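You operate a simulated robot arm through the tools that you are given. There is no shell and no other tool.

The job below is to be done with a simulated robot arm. You get a single attempt, and the scene is never put back.

TASK
Lay in the mushroom before the jig, free the tray and push it out.
Fine: stem up, in the free corner; lock on FREE, then clamp open; use the pusher and draw it back; size slide to small for the next tray.

The check looks at the end state, three seconds after you hand in, the way a careful person would. Anything else that was tipped, shoved, dropped, spilled or broken makes it a failure.

THE ROBOT
A 6-joint arm with a two-finger parallel gripper, fixed in place. Base frame: the origin is on the floor under the middle of its stand, x ahead of it, y to its left, z up; the work surface is at about z = 0.74. Units: m, rad, N and s.
With the tool pointing down near the work surface it reaches from about 0.28 to 0.74 m from the base axis. Its first joint turns from -1.152 to 1.152 rad. Payload 2.45 kg.
The tool frame sits at the grasp point between the pads (the TCP): z along the fingers, y along the line on which they close. The tips reach 0.024 m beyond it. Largest opening 0.068 m; finger width 0.017, thickness 0.01; the body of the gripper, 0.04 by 0.07 m, starts 0.041 m behind the TCP.
Orientation is told as [roll, pitch, yaw] about the base's x, y, z axes, in that order, counted from this pose: with the fingers straight down and closing along the base's y, the tool's x points along the base's -x, its y along +y and its z along -z.

THE INTERFACE
- The arm moves only by the tool play_rows. Its argument "commands" is text: rows parted by semicolons, each of 7 numbers parted by spaces: the shift along the tool's x, y, z in m, then the turn, a rotation vector about the tool's x, y, z in degrees, then the closure in counts, from 0 (fully open) to 255 (shut). In form: tx ty tz ax ay az claw; .... A call has 1 to 20 rows; each row shifts and turns the commanded pose from where the row before left it, along the tool's axes as they then stand. A row lasts 0.2 s, in which the tool goes at most 0.05 m and 0.15 rad; a call with a longer step from one row to the next is refused whole, and so is a gripper value outside its range. Where a pose cannot be reached the arm comes as near as it can. A force on the tool above 90 N (or 10 N above the force at the start of the call, whichever is more), or a blocked arm, ends the call early, and 0.2 s more pass. The fingers move at their own pace (about 0.108 m/s each) and stop on an object; they squeeze with about 23 N. The grip force told is the motor's: it shows also when the fingers shut on nothing. Time passes only in rows, and 0.2 s behind the last, so rows that do not move let the fingers close. It gives the time, the measured TCP pose, the force on the tool (base axes), the opening and the grip force at its end, in the units of the frame above (readings bear some noise), with the torque about the TCP (base axes, N m) and any sound that the robot's microphone picked up, and new pictures: "views" is both (left out), scene, wrist or none.
- Cameras (640 x 400 px; columns grow to the right, rows downward): "scene" is fixed at [0.1653, 0.4487, 1.4322]; the picture's right is [-0.63, -0.78, 0.00], its down [-0.62, 0.50, -0.61] and it looks along [0.47, -0.38, -0.79] (base axes); focal length 310 px, centre (320, 200). "wrist" rides on the gripper at [0.084, 0.011, -0.075] in the tool frame; the picture's right is [-0.13, 0.99, 0.00], its down [-0.60, -0.08, -0.79] and it looks along [-0.79, -0.10, 0.61] (tool axes); focal length 251 px, centre (320, 200). There is no depth. A picture from a camera that has moved, and an enlarged one, comes with that camera's place and axes in the base frame and with its lens. The place of the scene camera against the robot may be out by one fixed shift of up to 0.025 m in any direction.
- close_up(camera, box): a new picture of the part [left, top, right, bottom] of that camera's present view, enlarged. The clock stands still meanwhile.
- finish_job(): hands the job in; it is judged then, once.

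Nothing tells you positions but the pictures and the camera data. Unless the task says otherwise, let go and move clear before handing in.

The tools are called after "Request:" as name(argument=value, ...) on one line, values as JSON. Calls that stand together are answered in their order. play_rows: Moves the arm, as the interface text tells. Its arguments: {"type":"object","properties":{"commands":{"type":"string"},"views":{"type":"string","enum":["both","scene","wrist","none"]}},"required":["commands"]} The other tools are called the same way: close_up (camera, box) takes an enlarged picture of a part of a camera's view; finish_job () hands the job in.

At the start:

```text
time_s: 0.0
ee_pos: [0.4618, -0.0041, 1.046]
ee_rot: [0.0, 0.001, 0.001]
contact_force: [-0.6, 0.2, 0.1]
wrist_torque: [-0.02, 0.0, 0.02]
opening: 0.0681
grip_force: 0.1
```

scene: 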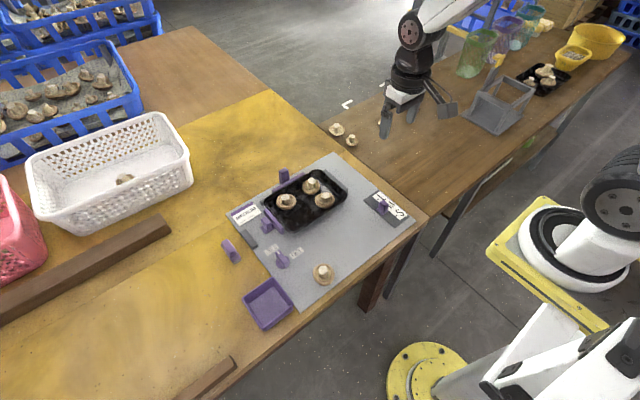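
wrist: 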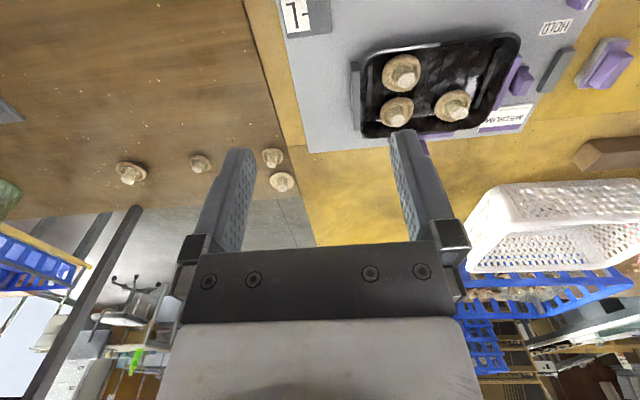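

I see a jig on the table with a black tray holding three mushrooms, several purple handles (lock, clamp, pusher, size slide), and one mushroom lying in front of it. I will take enlarged pictures before moving anything.

Request:
close_up(camera="scene", box=[210, 140, 430, 340])

Request:
close_up(camera="wrist", box=[270, 0, 640, 200])

Request:
close_up(camera="scene", box=[215, 200, 345, 310])

Request:
close_up(camera="scene", box=[225, 150, 355, 250])

Request:
close_up(camera="scene", box=[340, 170, 430, 250])

```text
2.00 times, centred on (320, 240) of scene
camera zoom: at [0.1653, 0.4487, 1.4322], right [-0.63, -0.78, 0.0], down [-0.62, 0.5, -0.61], along [0.47, -0.38, -0.79], focal length 620 px, centre (320, 120)
```

zoom: 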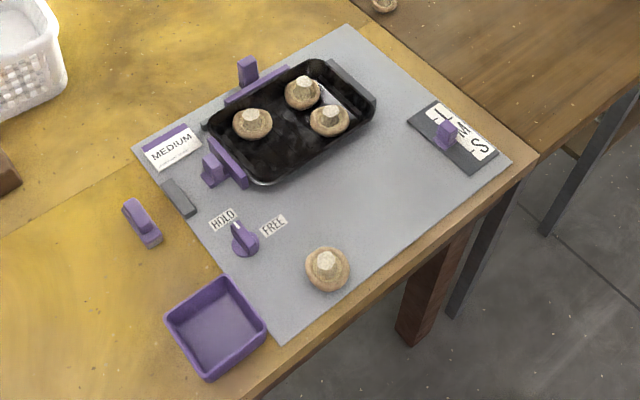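

```text
1.73 times, centred on (455, 100) of wrist
camera zoom: at [0.3758, 0.0065, 1.1201], right [0.13, 0.99, 0.0], down [0.6, -0.08, 0.79], along [0.79, -0.1, -0.61], focal length 435 px, centre (86, 373)
```

zoom: 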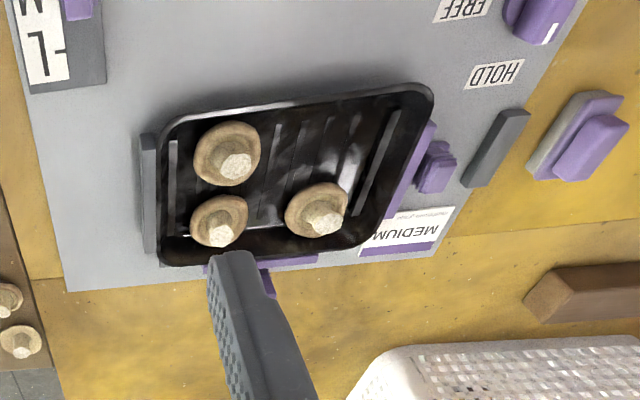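

```text
3.64 times, centred on (280, 255) of scene
camera zoom: at [0.1653, 0.4487, 1.4322], right [-0.63, -0.78, 0.0], down [-0.62, 0.5, -0.61], along [0.47, -0.38, -0.79], focal length 1128 px, centre (466, 0)
```

zoom: 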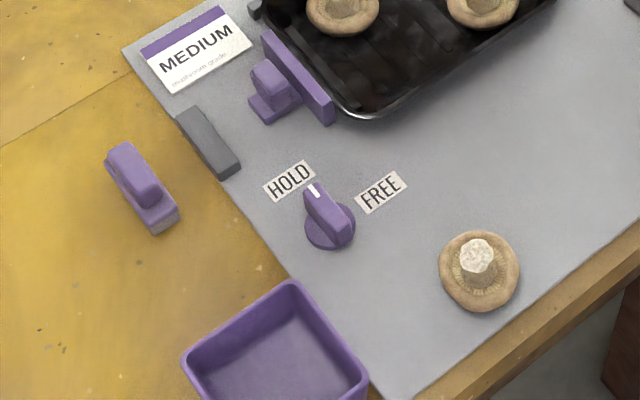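

```text
4.00 times, centred on (290, 200) of scene
camera zoom: at [0.1653, 0.4487, 1.4322], right [-0.63, -0.78, 0.0], down [-0.62, 0.5, -0.61], along [0.47, -0.38, -0.79], focal length 1240 px, centre (440, 200)
```

zoom: 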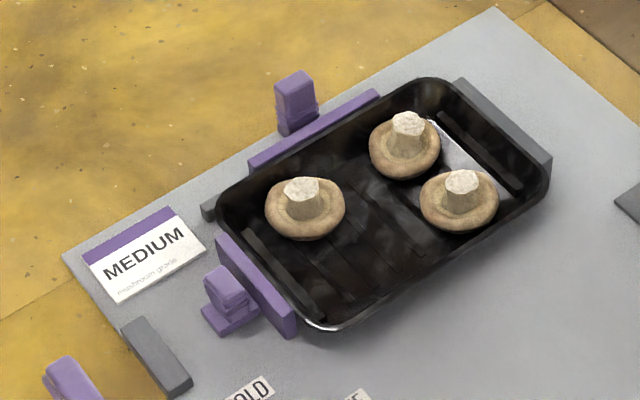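

```text
5.00 times, centred on (385, 210) of scene
camera zoom: at [0.1653, 0.4487, 1.4322], right [-0.63, -0.78, 0.0], down [-0.62, 0.5, -0.61], along [0.47, -0.38, -0.79], focal length 1550 px, centre (-5, 150)
```

zoom: 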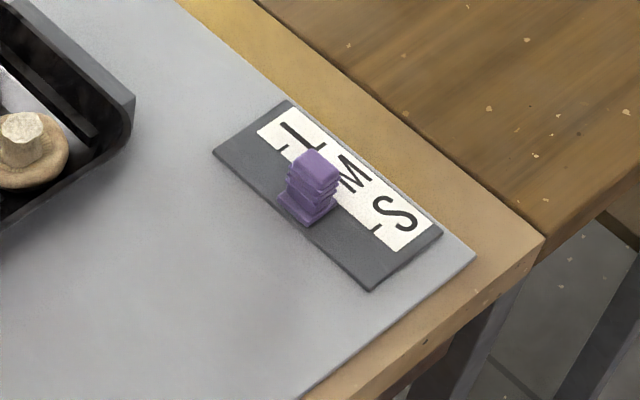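

The plate lines up with the base axes: roughly x 0.36–0.70, y −0.04–0.345. The tray lies with its long side along y and its free corner toward the robot at +y. The loose mushroom is near (0.41, 0.24). I will hover over the mushroom to measure positions with the wrist camera.

Request:
play_rows(commands="0.0083 0.04 0.0243 0 0 0 0; 0.0083 0.04 0.0243 0 0 0 0; 0.0083 0.04 0.0243 0 0 0 0; 0.0083 0.04 0.0243 0 0 0 0; 0.0083 0.04 0.0243 0 0 0 0; 0.0083 0.04 0.0243 0 0 0 0; 0 0 0 0 0 0 0; 0 0 0 0 0 0 0", views="both")

```text
time_s: 1.8
ee_pos: [0.413, 0.2339, 0.8989]
ee_rot: [-0.001, 0.001, 0.0]
contact_force: [0.2, 0.6, -0.5]
wrist_torque: [0.0, -0.01, 0.04]
opening: 0.068
grip_force: 0.1
camera wrist: at [0.3284, 0.2465, 0.975], right [0.13, 0.99, 0.0], down [0.6, -0.08, 0.79], along [0.79, -0.1, -0.61], focal length 251 px, centre (320, 200)
```

scene: 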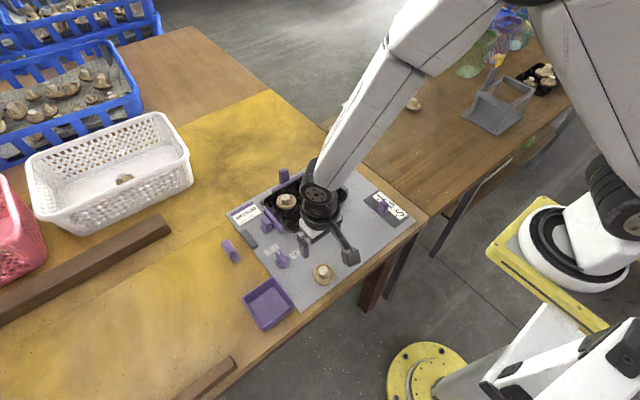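
wrist: 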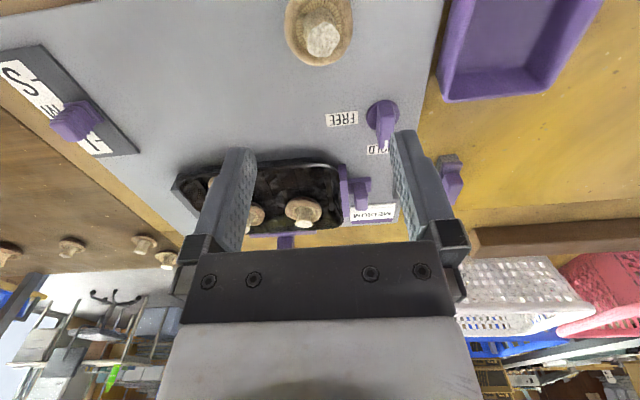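

The loose mushroom is almost under the gripper at about (0.398, 0.238), stem up, with the stem roughly 25 mm wide. I will enlarge the wrist view to measure the jig's parts before picking it up.

Request:
close_up(camera="wrist", box=[160, 0, 480, 200])

Request:
close_up(camera="wrist", box=[320, 80, 480, 240])

Request:
close_up(camera="scene", box=[290, 240, 350, 300])

```text
2.00 times, centred on (320, 100) of wrist
camera zoom: at [0.3284, 0.2465, 0.975], right [0.13, 0.99, 0.0], down [0.6, -0.08, 0.79], along [0.79, -0.1, -0.61], focal length 503 px, centre (320, 400)
```

zoom: 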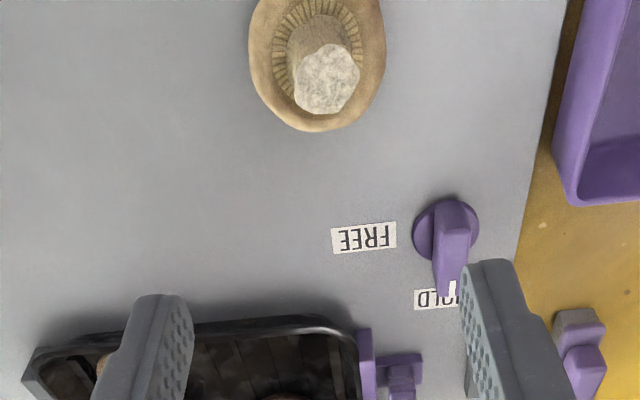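

```text
2.50 times, centred on (400, 160) of wrist
camera zoom: at [0.3284, 0.2465, 0.975], right [0.13, 0.99, 0.0], down [0.6, -0.08, 0.79], along [0.79, -0.1, -0.61], focal length 629 px, centre (120, 300)
```

zoom: 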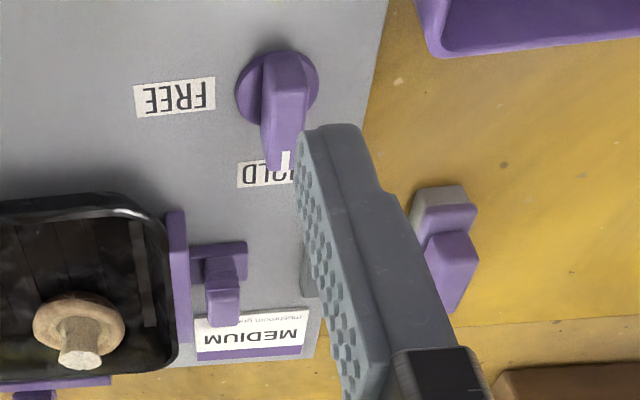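

```text
6.67 times, centred on (320, 270) of scene
camera zoom: at [0.1653, 0.4487, 1.4322], right [-0.63, -0.78, 0.0], down [-0.62, 0.5, -0.61], along [0.47, -0.38, -0.79], focal length 2067 px, centre (320, -267)
```

zoom: 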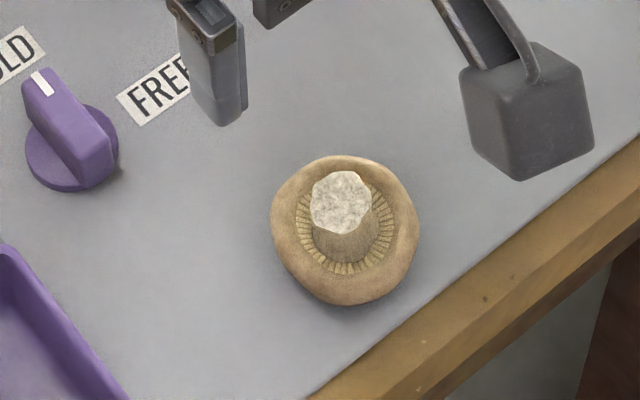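

The parts are clear: the lock knob points at HOLD (toward +x), FREE lies at its −y side, and the clamp's slide knob sits at the tray's +y end. I will now centre over the mushroom stem with the fingers partly closed and go down in stages.

Request:
play_rows(commands="0.016 0.005 0.02 0 0 0 100; 0 0 0.02 0 0 0 100; 0 0 0.02 0 0 0 100; 0 0 0 0 0 0 100; 0 0 0 0 0 0 100", views="both")

Request:
close_up(camera="wrist", box=[200, 0, 440, 200])

Request:
close_up(camera="scene", box=[290, 230, 370, 300])

```text
time_s: 3.0
ee_pos: [0.3953, 0.2377, 0.839]
ee_rot: [-0.001, 0.001, 0.0]
contact_force: [-0.3, 0.5, -0.1]
wrist_torque: [0.02, 0.0, -0.02]
opening: 0.0414
grip_force: 0.1
camera wrist: at [0.3109, 0.2502, 0.9149], right [0.13, 0.99, 0.0], down [0.6, -0.08, 0.79], along [0.79, -0.1, -0.61], focal length 251 px, centre (320, 200)
```

scene: 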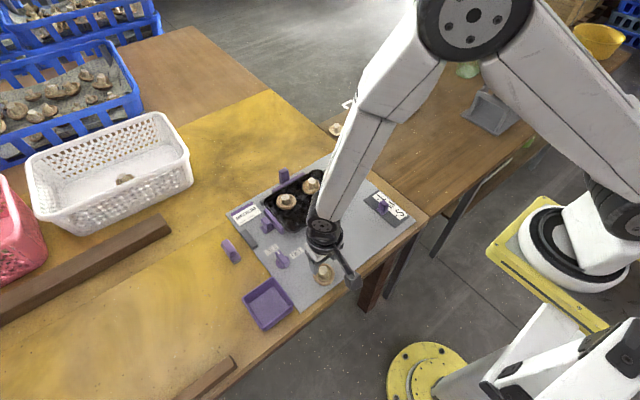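
wrist: 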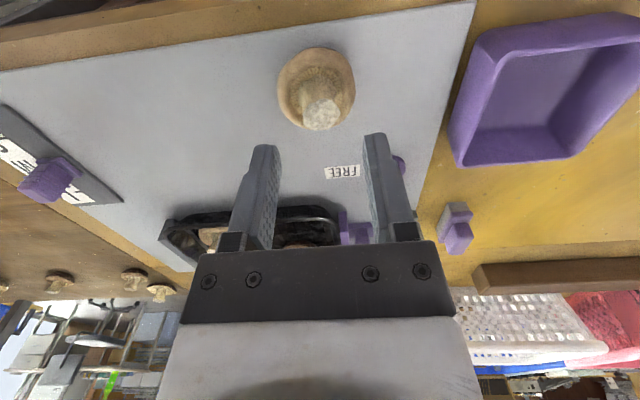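

```text
2.00 times, centred on (320, 100) of wrist
camera zoom: at [0.3109, 0.2502, 0.9149], right [0.13, 0.99, 0.0], down [0.6, -0.08, 0.79], along [0.79, -0.1, -0.61], focal length 503 px, centre (320, 400)
```

zoom: 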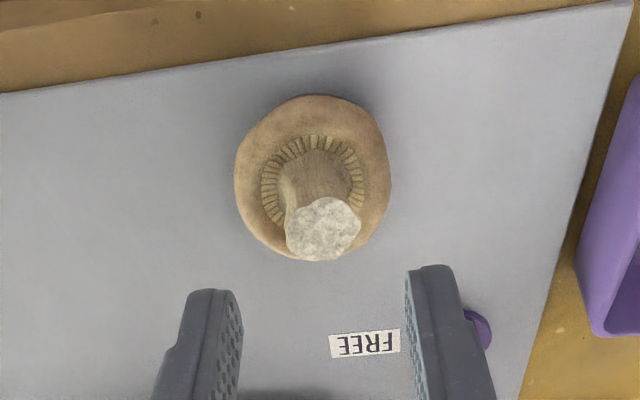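

```text
5.71 times, centred on (330, 265) of scene
camera zoom: at [0.1653, 0.4487, 1.4322], right [-0.63, -0.78, 0.0], down [-0.62, 0.5, -0.61], along [0.47, -0.38, -0.79], focal length 1772 px, centre (263, -171)
```

zoom: 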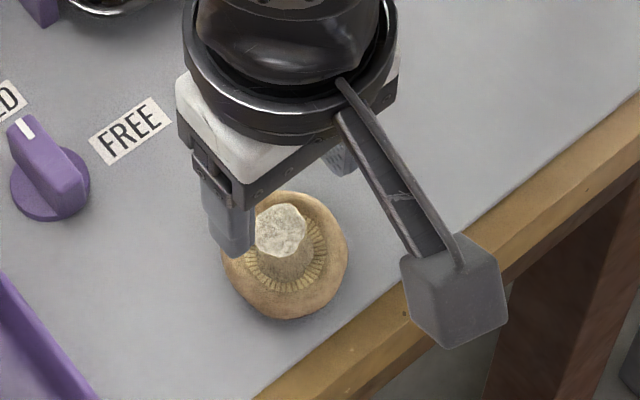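

Triangulating two views puts the stem top at about (0.398, 0.240, 0.783) and the gill plane near 0.758. I will lower so that the fingertips stop just above the gills, straddling the stem, then check.

Request:
play_rows(commands="-0.0027 0.0022 0.02 0 0 0 100; 0 0 0.02 0 0 0 100; 0 0 0.009 0 0 0 100; 0 0 0 0 0 0 100", views="wrist")

Request:
close_up(camera="wrist", box=[240, 80, 400, 200])

Request:
close_up(camera="scene", box=[290, 230, 370, 300])

```text
time_s: 4.0
ee_pos: [0.398, 0.2413, 0.7894]
ee_rot: [0.001, 0.002, 0.0]
contact_force: [-0.2, 0.1, 0.6]
wrist_torque: [-0.01, 0.03, -0.03]
opening: 0.0413
grip_force: 0.0
camera wrist: at [0.3133, 0.2527, 0.8648], right [0.13, 0.99, 0.0], down [0.6, -0.08, 0.79], along [0.79, -0.1, -0.61], focal length 251 px, centre (320, 200)
```

wrist: 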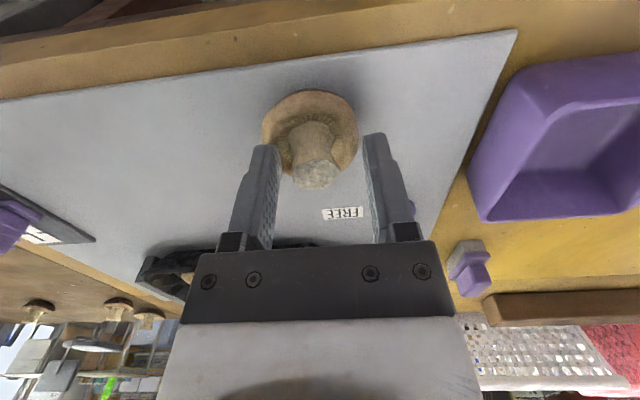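

```text
3.33 times, centred on (320, 140) of wrist
camera zoom: at [0.3133, 0.2527, 0.8648], right [0.13, 0.99, 0.0], down [0.6, -0.08, 0.79], along [0.79, -0.1, -0.61], focal length 838 px, centre (320, 400)
```

zoom: 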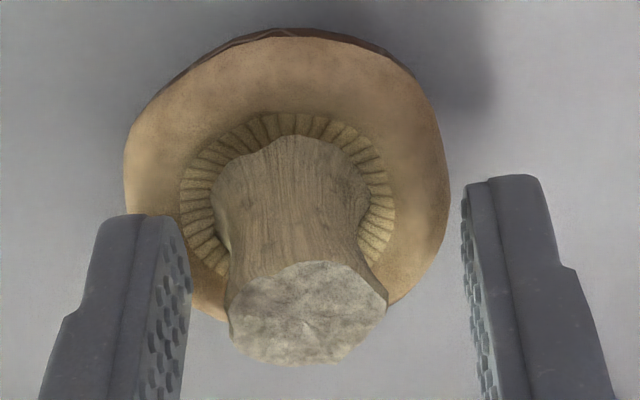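

```text
5.71 times, centred on (330, 265) of scene
camera zoom: at [0.1653, 0.4487, 1.4322], right [-0.63, -0.78, 0.0], down [-0.62, 0.5, -0.61], along [0.47, -0.38, -0.79], focal length 1772 px, centre (263, -171)
```

zoom: 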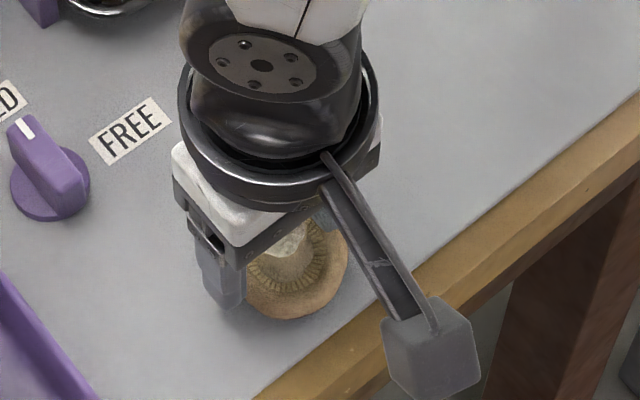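

The stem is between the fingers, with its top at about z 0.784. I will shift about 1 mm and close on the stem, then lift.

Request:
play_rows(commands="0 -0.0013 0.001 0 0 0 100; 0 0 0 0 0 0 255; 0 0 0 0 0 0 255; 0 0 0 0 0 0 255; 0 0 -0.01 0 0 0 255; 0 0 -0.03 0 0 0 255; 0 0 -0.04 0 0 0 255; 0 0 0 0 0 0 255", views="both")

Request:
close_up(camera="wrist", box=[240, 80, 400, 200])

```text
time_s: 5.8
ee_pos: [0.3984, 0.241, 0.869]
ee_rot: [0.002, 0.0, 0.001]
contact_force: [-0.1, -0.8, 0.6]
wrist_torque: [0.02, 0.02, -0.01]
opening: 0.0205
grip_force: 12.4
camera wrist: at [0.3131, 0.2528, 0.9443], right [0.13, 0.99, 0.0], down [0.6, -0.08, 0.79], along [0.79, -0.1, -0.61], focal length 251 px, centre (320, 200)
```

scene: 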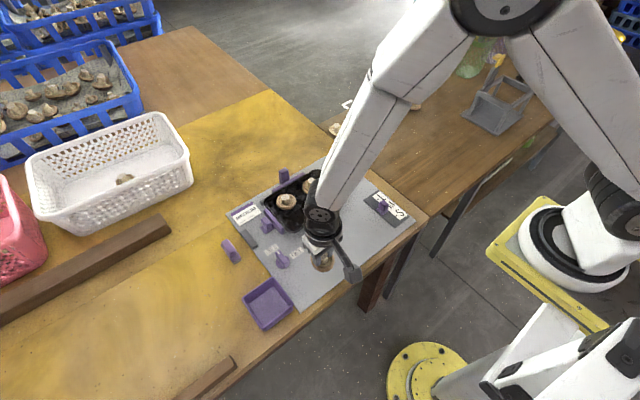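
wrist: 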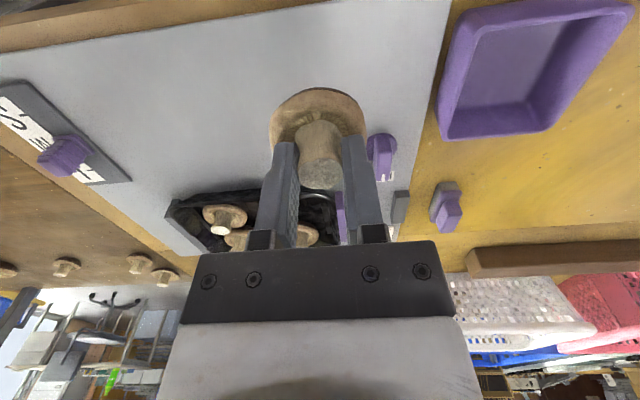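

```text
3.33 times, centred on (320, 140) of wrist
camera zoom: at [0.3131, 0.2528, 0.9443], right [0.13, 0.99, 0.0], down [0.6, -0.08, 0.79], along [0.79, -0.1, -0.61], focal length 838 px, centre (320, 400)
```

zoom: 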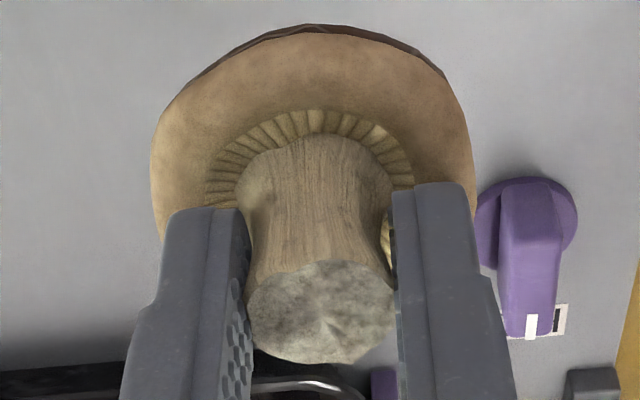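

The stem is held cleanly at 20.5 mm opening, and the mushroom came up upright. I will swing to a side vantage point where the wrist camera can see the tray's free corner unobstructed, so I can fix the drop spot precisely.

Request:
play_rows(commands="-0.0124 -0.0442 -0.0122 0 0 0 255; -0.0124 -0.0442 -0.0122 0 0 0 255; -0.0124 -0.0442 -0.0122 0 0 0 255; -0.0124 -0.0442 -0.0122 0 0 0 255; -0.0124 -0.0442 -0.0122 0 0 0 255; 0 0 0 0 0 0 255; 0 0 0 0 0 0 255", views="both")

Request:
close_up(camera="wrist", box=[340, 40, 580, 240])

Request:
close_up(camera="wrist", box=[160, 0, 400, 200])

```text
time_s: 7.4
ee_pos: [0.46, 0.0199, 0.93]
ee_rot: [0.0, -0.001, 0.002]
contact_force: [0.5, 0.2, 0.0]
wrist_torque: [0.04, -0.01, 0.01]
opening: 0.0203
grip_force: 11.6
camera wrist: at [0.375, 0.032, 1.0048], right [0.13, 0.99, 0.0], down [0.6, -0.08, 0.79], along [0.79, -0.1, -0.61], focal length 251 px, centre (320, 200)
```

scene: 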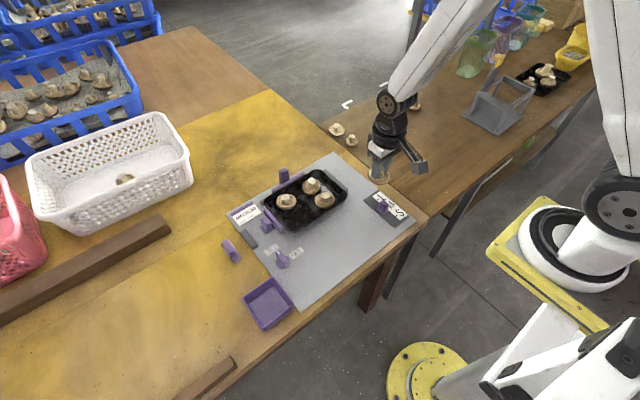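
wrist: 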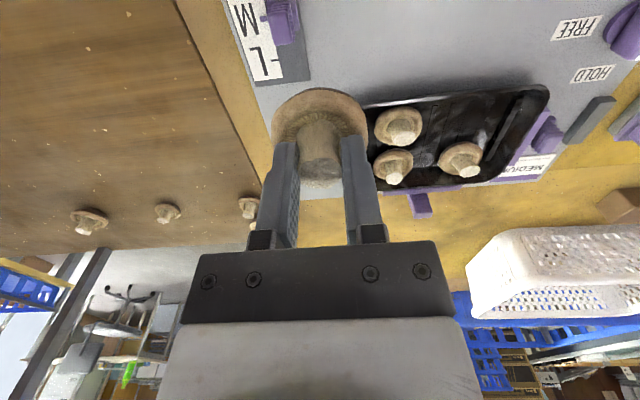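

```text
2.00 times, centred on (460, 140) of wrist
camera zoom: at [0.375, 0.032, 1.0048], right [0.13, 0.99, 0.0], down [0.6, -0.08, 0.79], along [0.79, -0.1, -0.61], focal length 503 px, centre (40, 320)
```

zoom: 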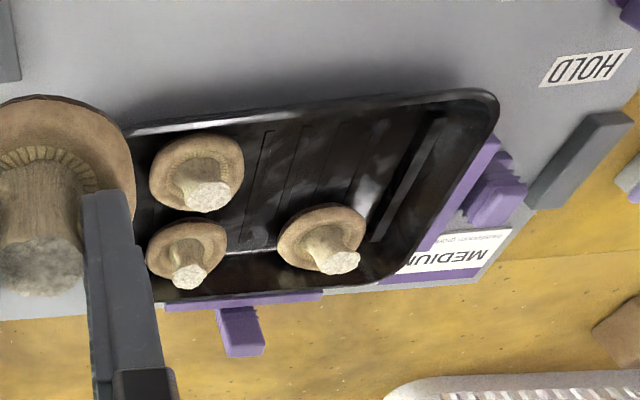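

```text
2.00 times, centred on (280, 100) of wrist
camera zoom: at [0.375, 0.032, 1.0048], right [0.13, 0.99, 0.0], down [0.6, -0.08, 0.79], along [0.79, -0.1, -0.61], focal length 503 px, centre (400, 400)
```

zoom: 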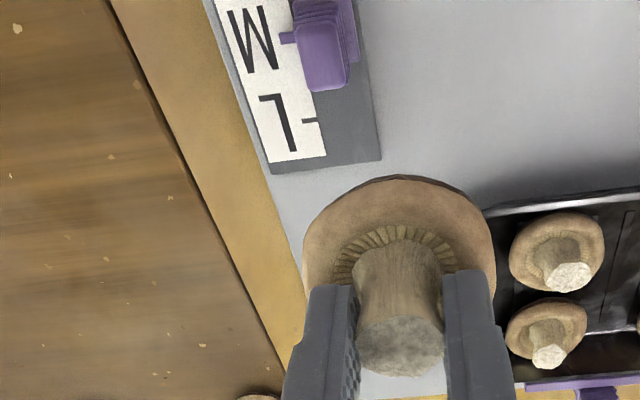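

The slot layout is now clear: the three mushrooms sit at about (0.615, 0.180), (0.618, 0.097) and (0.556, 0.096), so the free corner is near (0.557, 0.191). The slide reads M. I will carry the mushroom above that corner and stop short to check.

Request:
play_rows(commands="-0.02425 0.043 0 0 0 0 255; -0.02425 0.043 0 0 0 0 255; -0.02425 0.043 0 0 0 0 255; -0.02425 0.043 0 0 0 0 255; 0 0 0.03 0 0 0 255; 0 0 0.03 0 0 0 255; 0 0 0.02 0 0 0 255; 0 0 0 0 0 0 255; 0 0 0 0 0 0 255", views="both")

Request:
close_up(camera="wrist", box=[200, 0, 440, 200])

Request:
close_up(camera="scene", box=[240, 150, 360, 250])

```text
time_s: 9.4
ee_pos: [0.5567, 0.1928, 0.8494]
ee_rot: [0.0, 0.001, -0.001]
contact_force: [-0.7, -0.4, -0.8]
wrist_torque: [-0.01, 0.0, -0.04]
opening: 0.02
grip_force: 11.9
camera wrist: at [0.4723, 0.204, 0.9245], right [0.13, 0.99, 0.0], down [0.6, -0.08, 0.79], along [0.79, -0.1, -0.61], focal length 251 px, centre (320, 200)
```

scene: 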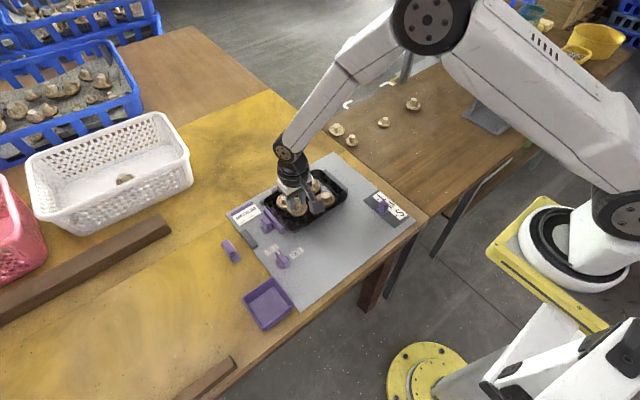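
wrist: 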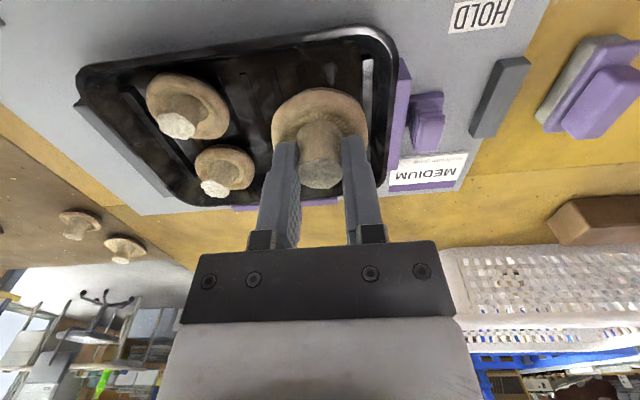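

```text
2.00 times, centred on (320, 100) of wrist
camera zoom: at [0.4723, 0.204, 0.9245], right [0.13, 0.99, 0.0], down [0.6, -0.08, 0.79], along [0.79, -0.1, -0.61], focal length 503 px, centre (320, 400)
```

zoom: 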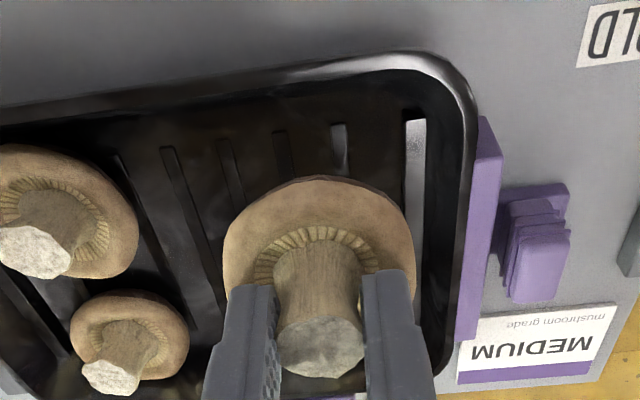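

```text
4.00 times, centred on (300, 200) of scene
camera zoom: at [0.1653, 0.4487, 1.4322], right [-0.63, -0.78, 0.0], down [-0.62, 0.5, -0.61], along [0.47, -0.38, -0.79], focal length 1240 px, centre (400, 200)
```

zoom: 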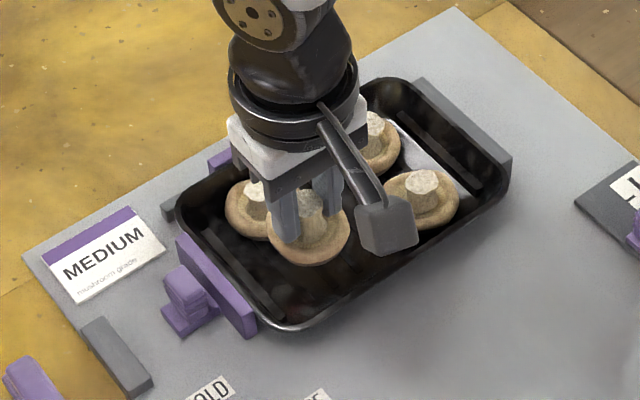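

The mushroom is hovering right over the free corner, clear of the walls and of its neighbours. I will lower in small steps, watching the force for touchdown.

Request:
play_rows(commands="0 0 0.02 0 0 0 255; 0 0 0.018 0 0 0 255; 0 0 0.006 0 0 0 255; 0 0 0 0 0 0 255", views="wrist")

Request:
close_up(camera="wrist", box=[200, 40, 440, 200])

```text
time_s: 10.4
ee_pos: [0.5565, 0.1928, 0.8065]
ee_rot: [0.001, 0.0, -0.001]
contact_force: [0.2, -1.1, -0.6]
wrist_torque: [0.0, 0.0, -0.01]
opening: 0.0199
grip_force: 12.4
camera wrist: at [0.4714, 0.2044, 0.8819], right [0.13, 0.99, 0.0], down [0.6, -0.08, 0.79], along [0.79, -0.1, -0.61], focal length 251 px, centre (320, 200)
```

wrist: 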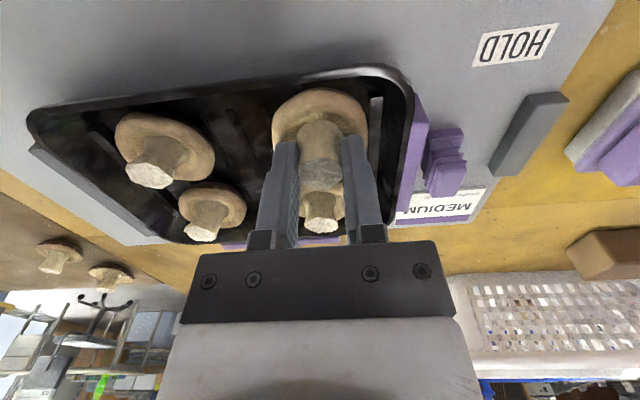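

```text
2.50 times, centred on (320, 120) of wrist
camera zoom: at [0.4714, 0.2044, 0.8819], right [0.13, 0.99, 0.0], down [0.6, -0.08, 0.79], along [0.79, -0.1, -0.61], focal length 629 px, centre (320, 400)
```

zoom: 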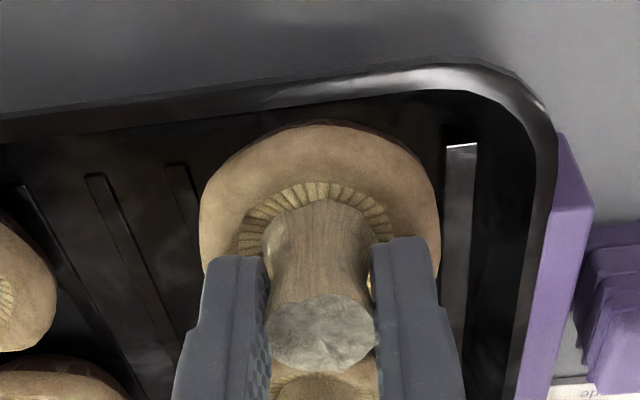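

The cap clears the near wall and the end ridge. I will continue lowering in short steps until it touches the tray floor.

Request:
play_rows(commands="0 0 0.004 0 0 0 255; 0 0 0.002 0 0 0 255; 0 0 0 0 0 0 255", views="none")

Request:
play_rows(commands="0 0 0.002 0 0 0 255; 0 0 0 0 0 0 255", views="none")

Request:
play_rows(commands="0 0 0.002 0 0 0 255; 0 0 0 0 0 0 255", views="none")

```text
time_s: 11.2
ee_pos: [0.5557, 0.1922, 0.8009]
ee_rot: [0.0, 0.0, 0.0]
contact_force: [-0.2, 0.8, 0.0]
wrist_torque: [-0.02, -0.02, 0.02]
opening: 0.02
grip_force: 11.9
```

```text
time_s: 11.8
ee_pos: [0.5568, 0.1913, 0.8002]
ee_rot: [0.0, -0.001, 0.001]
contact_force: [0.5, 0.2, -0.7]
wrist_torque: [-0.01, -0.04, 0.0]
opening: 0.0197
grip_force: 12.5
```

```text
time_s: 12.4
ee_pos: [0.5571, 0.1911, 0.7964]
ee_rot: [0.0, 0.0, 0.0]
contact_force: [1.0, 0.2, 0.9]
wrist_torque: [0.04, 0.02, -0.01]
opening: 0.0199
grip_force: 11.8
```

There is still no touchdown at TCP z ≈ 0.797. I will go on in finer steps.

Request:
play_rows(commands="0 0 0.0015 0 0 0 255; 0 0 0 0 0 0 255", views="none")

Request:
play_rows(commands="0 0 0.0015 0 0 0 255; 0 0 0 0 0 0 255", views="wrist")

Request:
close_up(camera="wrist", box=[200, 40, 440, 200])

```text
time_s: 13.0
ee_pos: [0.5557, 0.1917, 0.7965]
ee_rot: [0.001, 0.0, 0.0]
contact_force: [1.4, 0.2, 2.5]
wrist_torque: [-0.03, -0.02, -0.02]
opening: 0.0202
grip_force: 12.0
```

```text
time_s: 13.6
ee_pos: [0.557, 0.1925, 0.7937]
ee_rot: [0.0, -0.002, 0.0]
contact_force: [0.3, -0.1, 13.0]
wrist_torque: [-0.05, 0.0, 0.01]
opening: 0.02
grip_force: 12.2
camera wrist: at [0.4717, 0.2038, 0.8694], right [0.13, 0.99, 0.0], down [0.6, -0.08, 0.79], along [0.79, -0.1, -0.61], focal length 251 px, centre (320, 200)
```

wrist: 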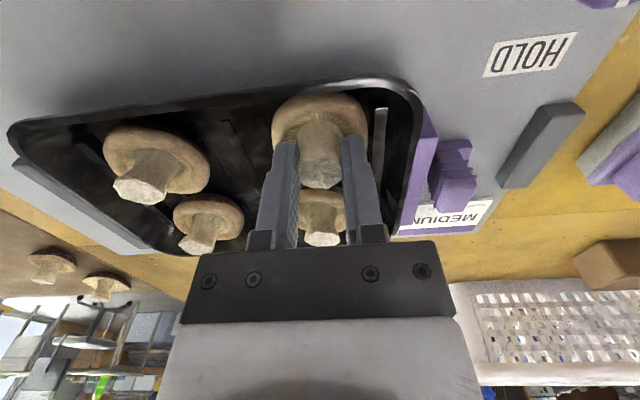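

```text
2.50 times, centred on (320, 120) of wrist
camera zoom: at [0.4717, 0.2038, 0.8694], right [0.13, 0.99, 0.0], down [0.6, -0.08, 0.79], along [0.79, -0.1, -0.61], focal length 629 px, centre (320, 400)
```

zoom: 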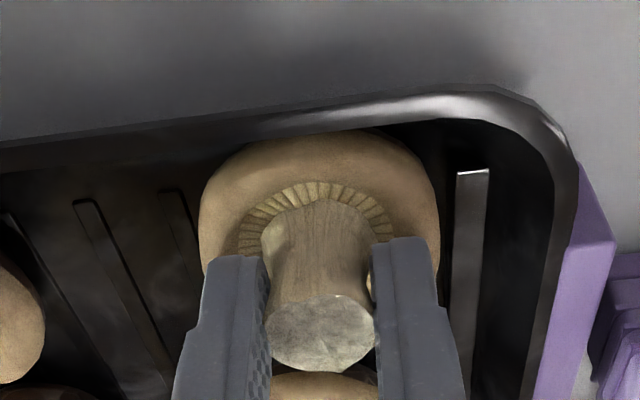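

The force reads 13 N upward, so the mushroom is sitting on the tray floor. I will relieve the press by a millimetre, open just enough to free the stem, and lift straight up.

Request:
play_rows(commands="0 0 -0.0012 0 0 0 255; 0 0 0 0 0 0 150; 0 0 0 0 0 0 120; 0 0 0 0 0 0 120; 0 0 0 0 0 0 120", views="wrist")

Request:
close_up(camera="wrist", box=[200, 40, 440, 200])

```text
time_s: 14.8
ee_pos: [0.5558, 0.1927, 0.7951]
ee_rot: [-0.001, 0.0, 0.0]
contact_force: [0.6, 0.2, 0.8]
wrist_torque: [0.01, -0.02, 0.03]
opening: 0.0357
grip_force: 0.1
camera wrist: at [0.4714, 0.2035, 0.8702], right [0.13, 0.99, 0.0], down [0.6, -0.08, 0.79], along [0.79, -0.1, -0.61], focal length 251 px, centre (320, 200)
```

wrist: 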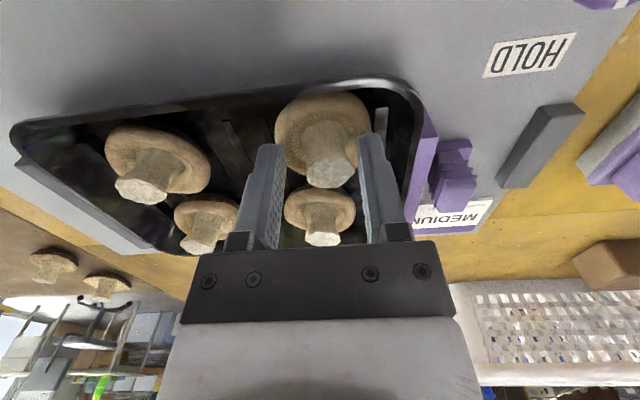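

```text
2.50 times, centred on (320, 120) of wrist
camera zoom: at [0.4714, 0.2035, 0.8702], right [0.13, 0.99, 0.0], down [0.6, -0.08, 0.79], along [0.79, -0.1, -0.61], focal length 629 px, centre (320, 400)
```

zoom: 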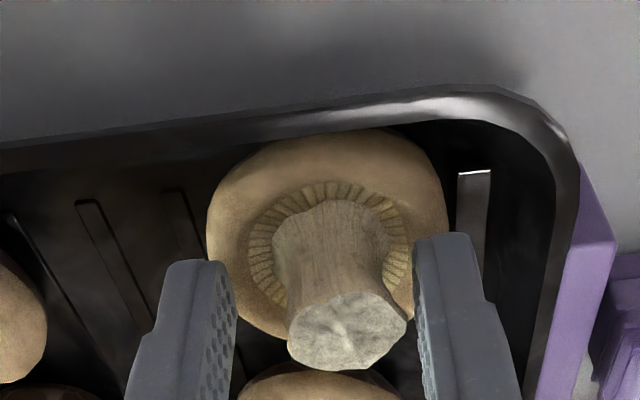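

The mushroom stands stem up in the corner, free of both fingers. I will lift straight up and look.

Request:
play_rows(commands="0 0 -0.01 0 0 0 120; 0 0 -0.02 0 0 0 120; 0 0 -0.03 0 0 0 120; 0 0 -0.04 0 0 0 120; 0 0 0 0 0 0 120", views="both")

Request:
close_up(camera="wrist", box=[160, 0, 480, 200])

```text
time_s: 16.0
ee_pos: [0.5562, 0.189, 0.8947]
ee_rot: [-0.002, 0.001, 0.0]
contact_force: [0.5, -1.0, 0.5]
wrist_torque: [0.0, 0.02, 0.01]
opening: 0.0357
grip_force: 0.0
camera wrist: at [0.4715, 0.202, 0.9696], right [0.13, 0.99, 0.0], down [0.6, -0.08, 0.79], along [0.79, -0.1, -0.61], focal length 251 px, centre (320, 200)
```

scene: 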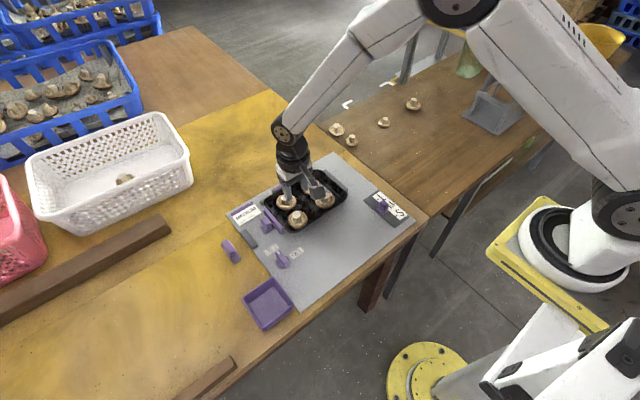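
wrist: 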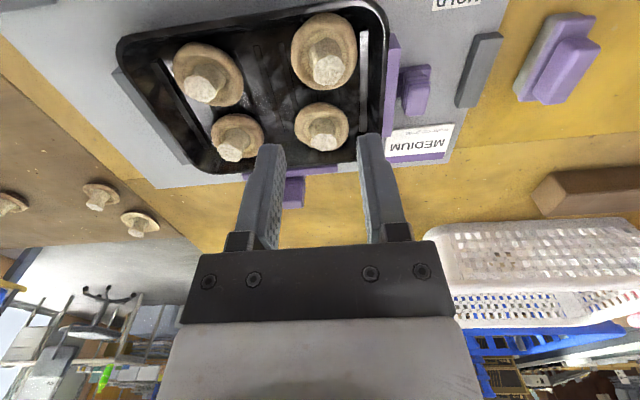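

```text
2.00 times, centred on (320, 100) of wrist
camera zoom: at [0.4715, 0.202, 0.9696], right [0.13, 0.99, 0.0], down [0.6, -0.08, 0.79], along [0.79, -0.1, -0.61], focal length 503 px, centre (320, 400)
```

zoom: 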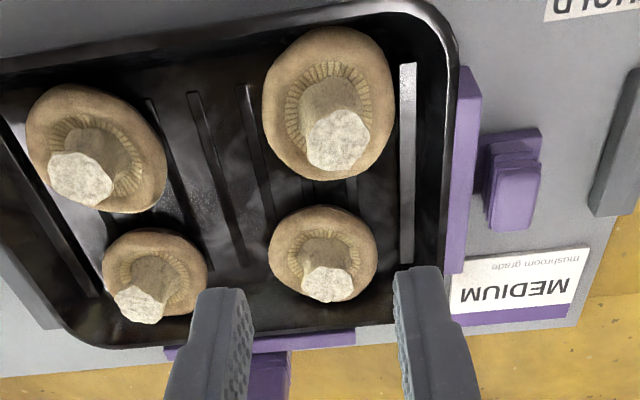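

All four mushrooms now stand stem up, one in each corner. Next is the lock knob at about (0.49, 0.29); I will hover in front of it to measure its grip bar.

Request:
play_rows(commands="0.029 0.02525 0.005 0 0 0 80; 0.029 0.02525 0.005 0 0 0 80; 0.029 0.02525 0.005 0 0 0 80; 0.029 0.02525 0.005 0 0 0 80; 0 0 0 0 0 0 80; 0 0 0 0 0 0 80", views="wrist")

Request:
close_up(camera="wrist", box=[240, 40, 400, 200])

Request:
close_up(camera="scene", box=[250, 225, 320, 285])

```text
time_s: 17.4
ee_pos: [0.441, 0.2917, 0.8746]
ee_rot: [0.0, 0.0, 0.001]
contact_force: [-0.2, 0.2, -0.4]
wrist_torque: [-0.01, 0.0, 0.0]
opening: 0.0464
grip_force: 0.1
camera wrist: at [0.3567, 0.3035, 0.9496], right [0.13, 0.99, 0.0], down [0.6, -0.08, 0.79], along [0.79, -0.1, -0.61], focal length 251 px, centre (320, 200)
```

wrist: 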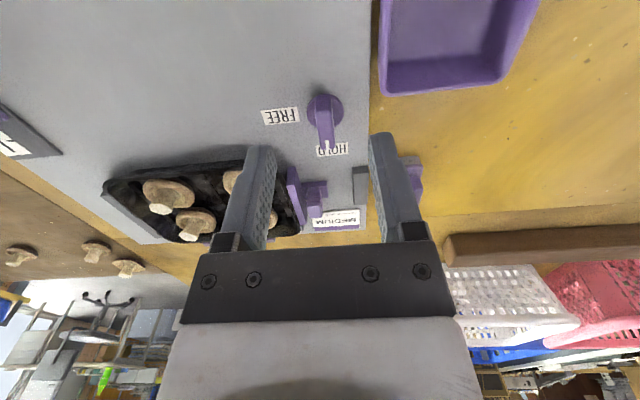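

```text
2.50 times, centred on (320, 120) of wrist
camera zoom: at [0.3567, 0.3035, 0.9496], right [0.13, 0.99, 0.0], down [0.6, -0.08, 0.79], along [0.79, -0.1, -0.61], focal length 629 px, centre (320, 400)
```

zoom: 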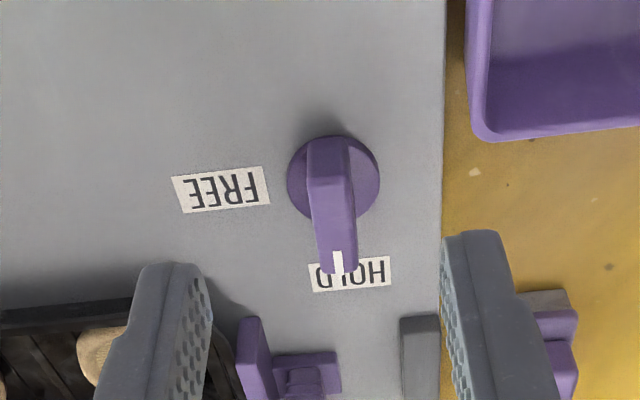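

```text
6.67 times, centred on (285, 255) of scene
camera zoom: at [0.1653, 0.4487, 1.4322], right [-0.63, -0.78, 0.0], down [-0.62, 0.5, -0.61], along [0.47, -0.38, -0.79], focal length 2067 px, centre (553, -167)
```

zoom: 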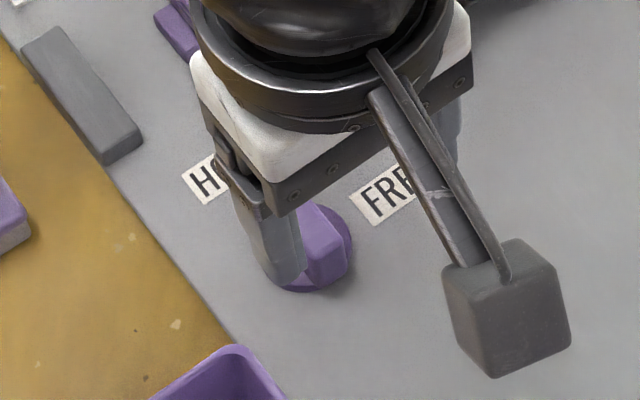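

The knob's grip bar is about 15 mm thick, runs along x from 0.470 to 0.505, is centred on (0.487, 0.291) and tops out near z 0.778. I will move over it and down to just above it, then check alignment.

Request:
play_rows(commands="-0.046 -0.0005 0 0 0 0 80; 0 0 0.025 0 0 0 80; 0 0 0.025 0 0 0 80; 0 0 0 0 0 0 80; 0 0 0 0 0 0 80", views="wrist")

Request:
close_up(camera="wrist", box=[240, 40, 400, 200])

```text
time_s: 18.6
ee_pos: [0.4863, 0.2905, 0.8258]
ee_rot: [-0.001, -0.001, 0.0]
contact_force: [0.3, -0.2, -0.7]
wrist_torque: [0.02, -0.02, 0.0]
opening: 0.0465
grip_force: 0.0
camera wrist: at [0.4015, 0.3029, 0.9], right [0.13, 0.99, 0.0], down [0.6, -0.08, 0.79], along [0.79, -0.1, -0.61], focal length 251 px, centre (320, 200)
```

wrist: 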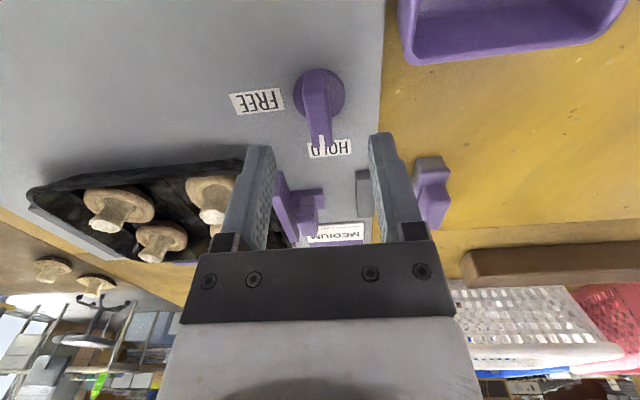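

```text
2.50 times, centred on (320, 120) of wrist
camera zoom: at [0.4015, 0.3029, 0.9], right [0.13, 0.99, 0.0], down [0.6, -0.08, 0.79], along [0.79, -0.1, -0.61], focal length 629 px, centre (320, 400)
```

zoom: 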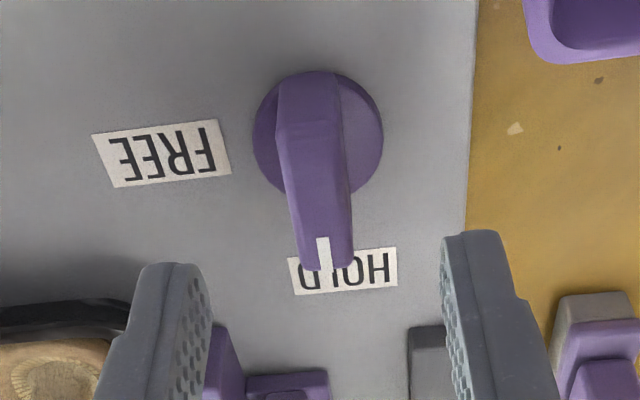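

The bar is centred between the fingers at about (0.486, 0.2915). I will go down around it and close.

Request:
play_rows(commands="0 0.0005 0.02 0 0 0 80; 0 0 0.02 0 0 0 80; 0 0 0.004 0 0 0 80; 0 0 0 0 0 0 80", views="wrist")

Request:
close_up(camera="wrist", box=[240, 80, 400, 200])

```text
time_s: 19.6
ee_pos: [0.4869, 0.2922, 0.7791]
ee_rot: [0.0, 0.002, -0.001]
contact_force: [0.0, -0.7, -0.2]
wrist_torque: [0.0, -0.02, 0.0]
opening: 0.0465
grip_force: 0.1
camera wrist: at [0.4013, 0.3042, 0.8546], right [0.13, 0.99, 0.0], down [0.6, -0.08, 0.79], along [0.79, -0.1, -0.61], focal length 251 px, centre (320, 200)
```

wrist: 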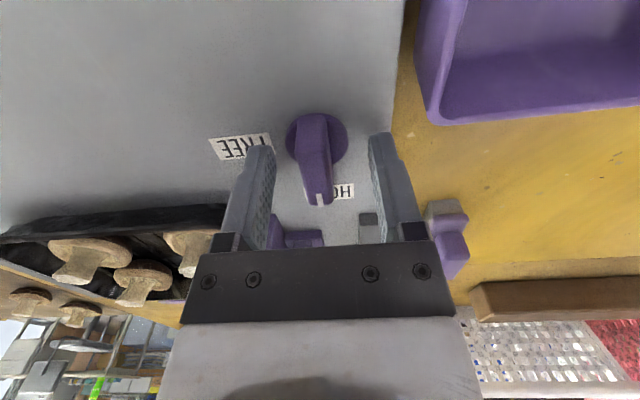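

```text
3.33 times, centred on (320, 140) of wrist
camera zoom: at [0.4013, 0.3042, 0.8546], right [0.13, 0.99, 0.0], down [0.6, -0.08, 0.79], along [0.79, -0.1, -0.61], focal length 838 px, centre (320, 400)
```

zoom: 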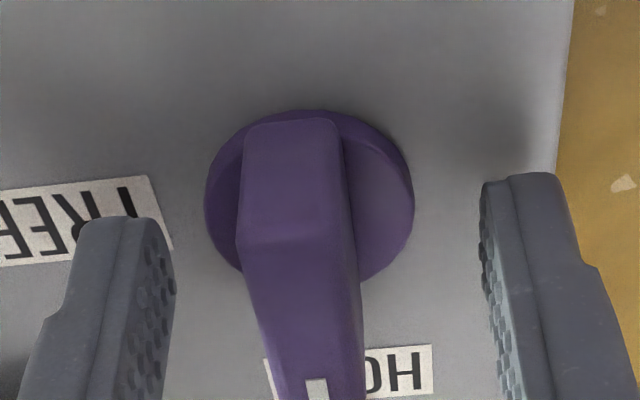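

The fingers straddle the bar with their tips just above the disc. I will close on it and check the grip.

Request:
play_rows(commands="0 0 0 0 0 0 180; 0 0 0 0 0 0 255; 0 0 0 0 0 0 255; 0 0 0 0 0 0 255", views="wrist")

Request:
close_up(camera="wrist", box=[240, 80, 400, 200])

```text
time_s: 20.6
ee_pos: [0.4859, 0.2901, 0.7787]
ee_rot: [-0.002, 0.002, -0.002]
contact_force: [7.6, -27.4, 8.9]
wrist_torque: [-0.18, 0.63, -0.12]
opening: 0.0137
grip_force: 33.9
camera wrist: at [0.4014, 0.3023, 0.8547], right [0.13, 0.99, 0.0], down [0.61, -0.08, 0.79], along [0.78, -0.11, -0.61], focal length 251 px, centre (320, 200)
```

wrist: 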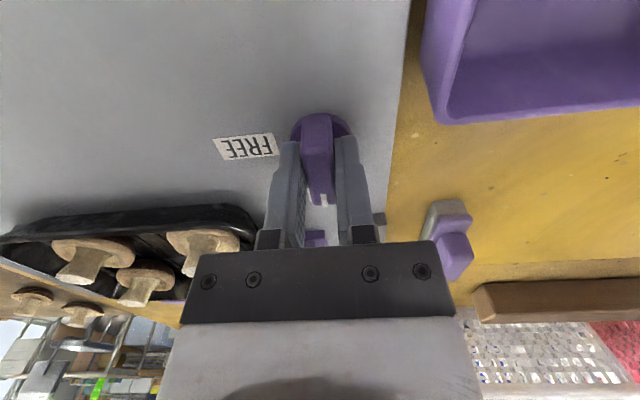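

```text
3.33 times, centred on (320, 140) of wrist
camera zoom: at [0.4014, 0.3023, 0.8547], right [0.13, 0.99, 0.0], down [0.61, -0.08, 0.79], along [0.78, -0.11, -0.61], focal length 838 px, centre (320, 400)
```

zoom: 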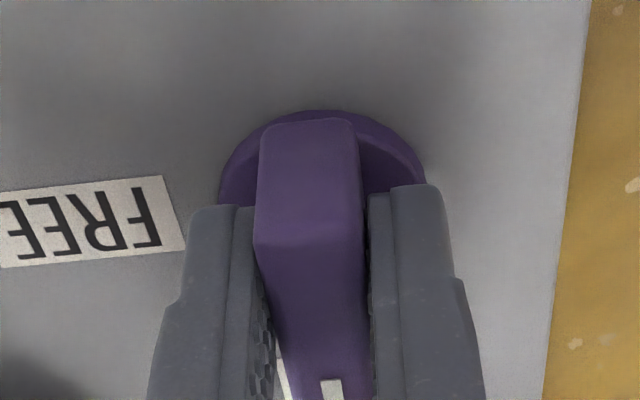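

The grip holds the bar at 13.7 mm, with some sideways force because the gripper sits about 1.5 mm off the knob's axis. I will shift to relieve that before turning.

Request:
play_rows(commands="0 -0.0015 0 0 0 0 255; 0 0 0 0 0 0 255", views="none")

```text
time_s: 21.2
ee_pos: [0.4857, 0.2896, 0.7795]
ee_rot: [-0.001, 0.002, -0.002]
contact_force: [10.0, -18.5, -7.9]
wrist_torque: [-0.07, 0.48, -0.04]
opening: 0.0138
grip_force: 33.7
```

Request:
play_rows(commands="0 -0.0015 0 0 0 0 255; 0 0 0 0 0 0 255", views="none")

```text
time_s: 21.8
ee_pos: [0.4855, 0.2897, 0.7799]
ee_rot: [0.001, 0.0, 0.001]
contact_force: [10.0, 0.0, -26.8]
wrist_torque: [-0.09, -0.11, -0.09]
opening: 0.0139
grip_force: 34.0
```

Request:
play_rows(commands="-0.0007 0 0.0015 0 0 0 255; 0 0 0 0 0 0 255", views="none")

```text
time_s: 22.4
ee_pos: [0.4846, 0.291, 0.7791]
ee_rot: [-0.001, 0.002, 0.001]
contact_force: [-11.9, 4.4, -3.5]
wrist_torque: [0.07, -0.43, -0.1]
opening: 0.014
grip_force: 34.3
```

The forces are now small. I will turn clockwise (seen from above) in steps, starting with about 24°, and watch the reaction.

Request:
play_rows(commands="0 0 0 0 0 8 255; 0 0 0 0 0 8 255; 0 0 0 0 0 8 255; 0 0 0 0 0 0 255", views="wrist")

```text
time_s: 23.4
ee_pos: [0.4859, 0.292, 0.7789]
ee_rot: [0.002, -0.003, -0.418]
contact_force: [-22.1, 29.3, 3.1]
wrist_torque: [0.08, 0.69, 0.06]
opening: 0.0141
grip_force: 33.5
camera wrist: at [0.413, 0.3365, 0.8544], right [0.52, 0.85, 0.0], down [0.52, -0.32, 0.79], along [0.68, -0.41, -0.61], focal length 251 px, centre (320, 200)
```

wrist: 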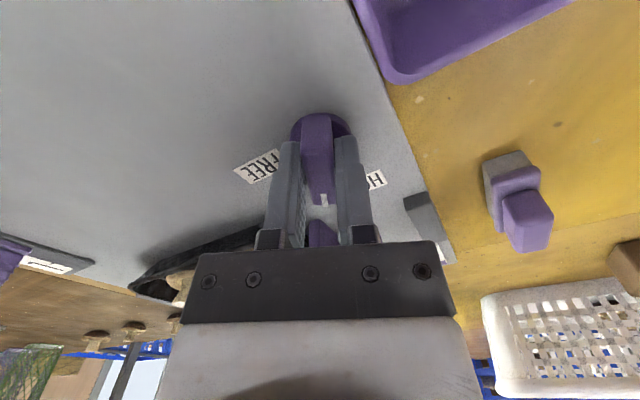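

The knob turned 24° with the gripper. I will ease the sideways load (shift about 1.4 mm along the reaction) and keep turning.

Request:
play_rows(commands="0.0013 0.0009 0 0 0 4 255; 0 0 0 0 0 8 255; 0 0 0 0 0 8 255; 0 0 0 0 0 0 255", views="none")

```text
time_s: 24.4
ee_pos: [0.4869, 0.2929, 0.7797]
ee_rot: [0.004, -0.002, -0.769]
contact_force: [-9.0, 24.5, 4.0]
wrist_torque: [-0.56, -0.13, 0.06]
opening: 0.0142
grip_force: 33.4
```

Request:
play_rows(commands="0.0014 0.0006 0 0 0 4 255; 0 0 0 0 0 8 255; 0 0 0 0 0 8 255; 0 0 0 0 0 0 255", views="none")

```text
time_s: 25.4
ee_pos: [0.4887, 0.2934, 0.779]
ee_rot: [0.007, 0.001, -1.12]
contact_force: [15.2, 19.5, -6.0]
wrist_torque: [-0.76, -0.03, 0.05]
opening: 0.0142
grip_force: 34.0
```

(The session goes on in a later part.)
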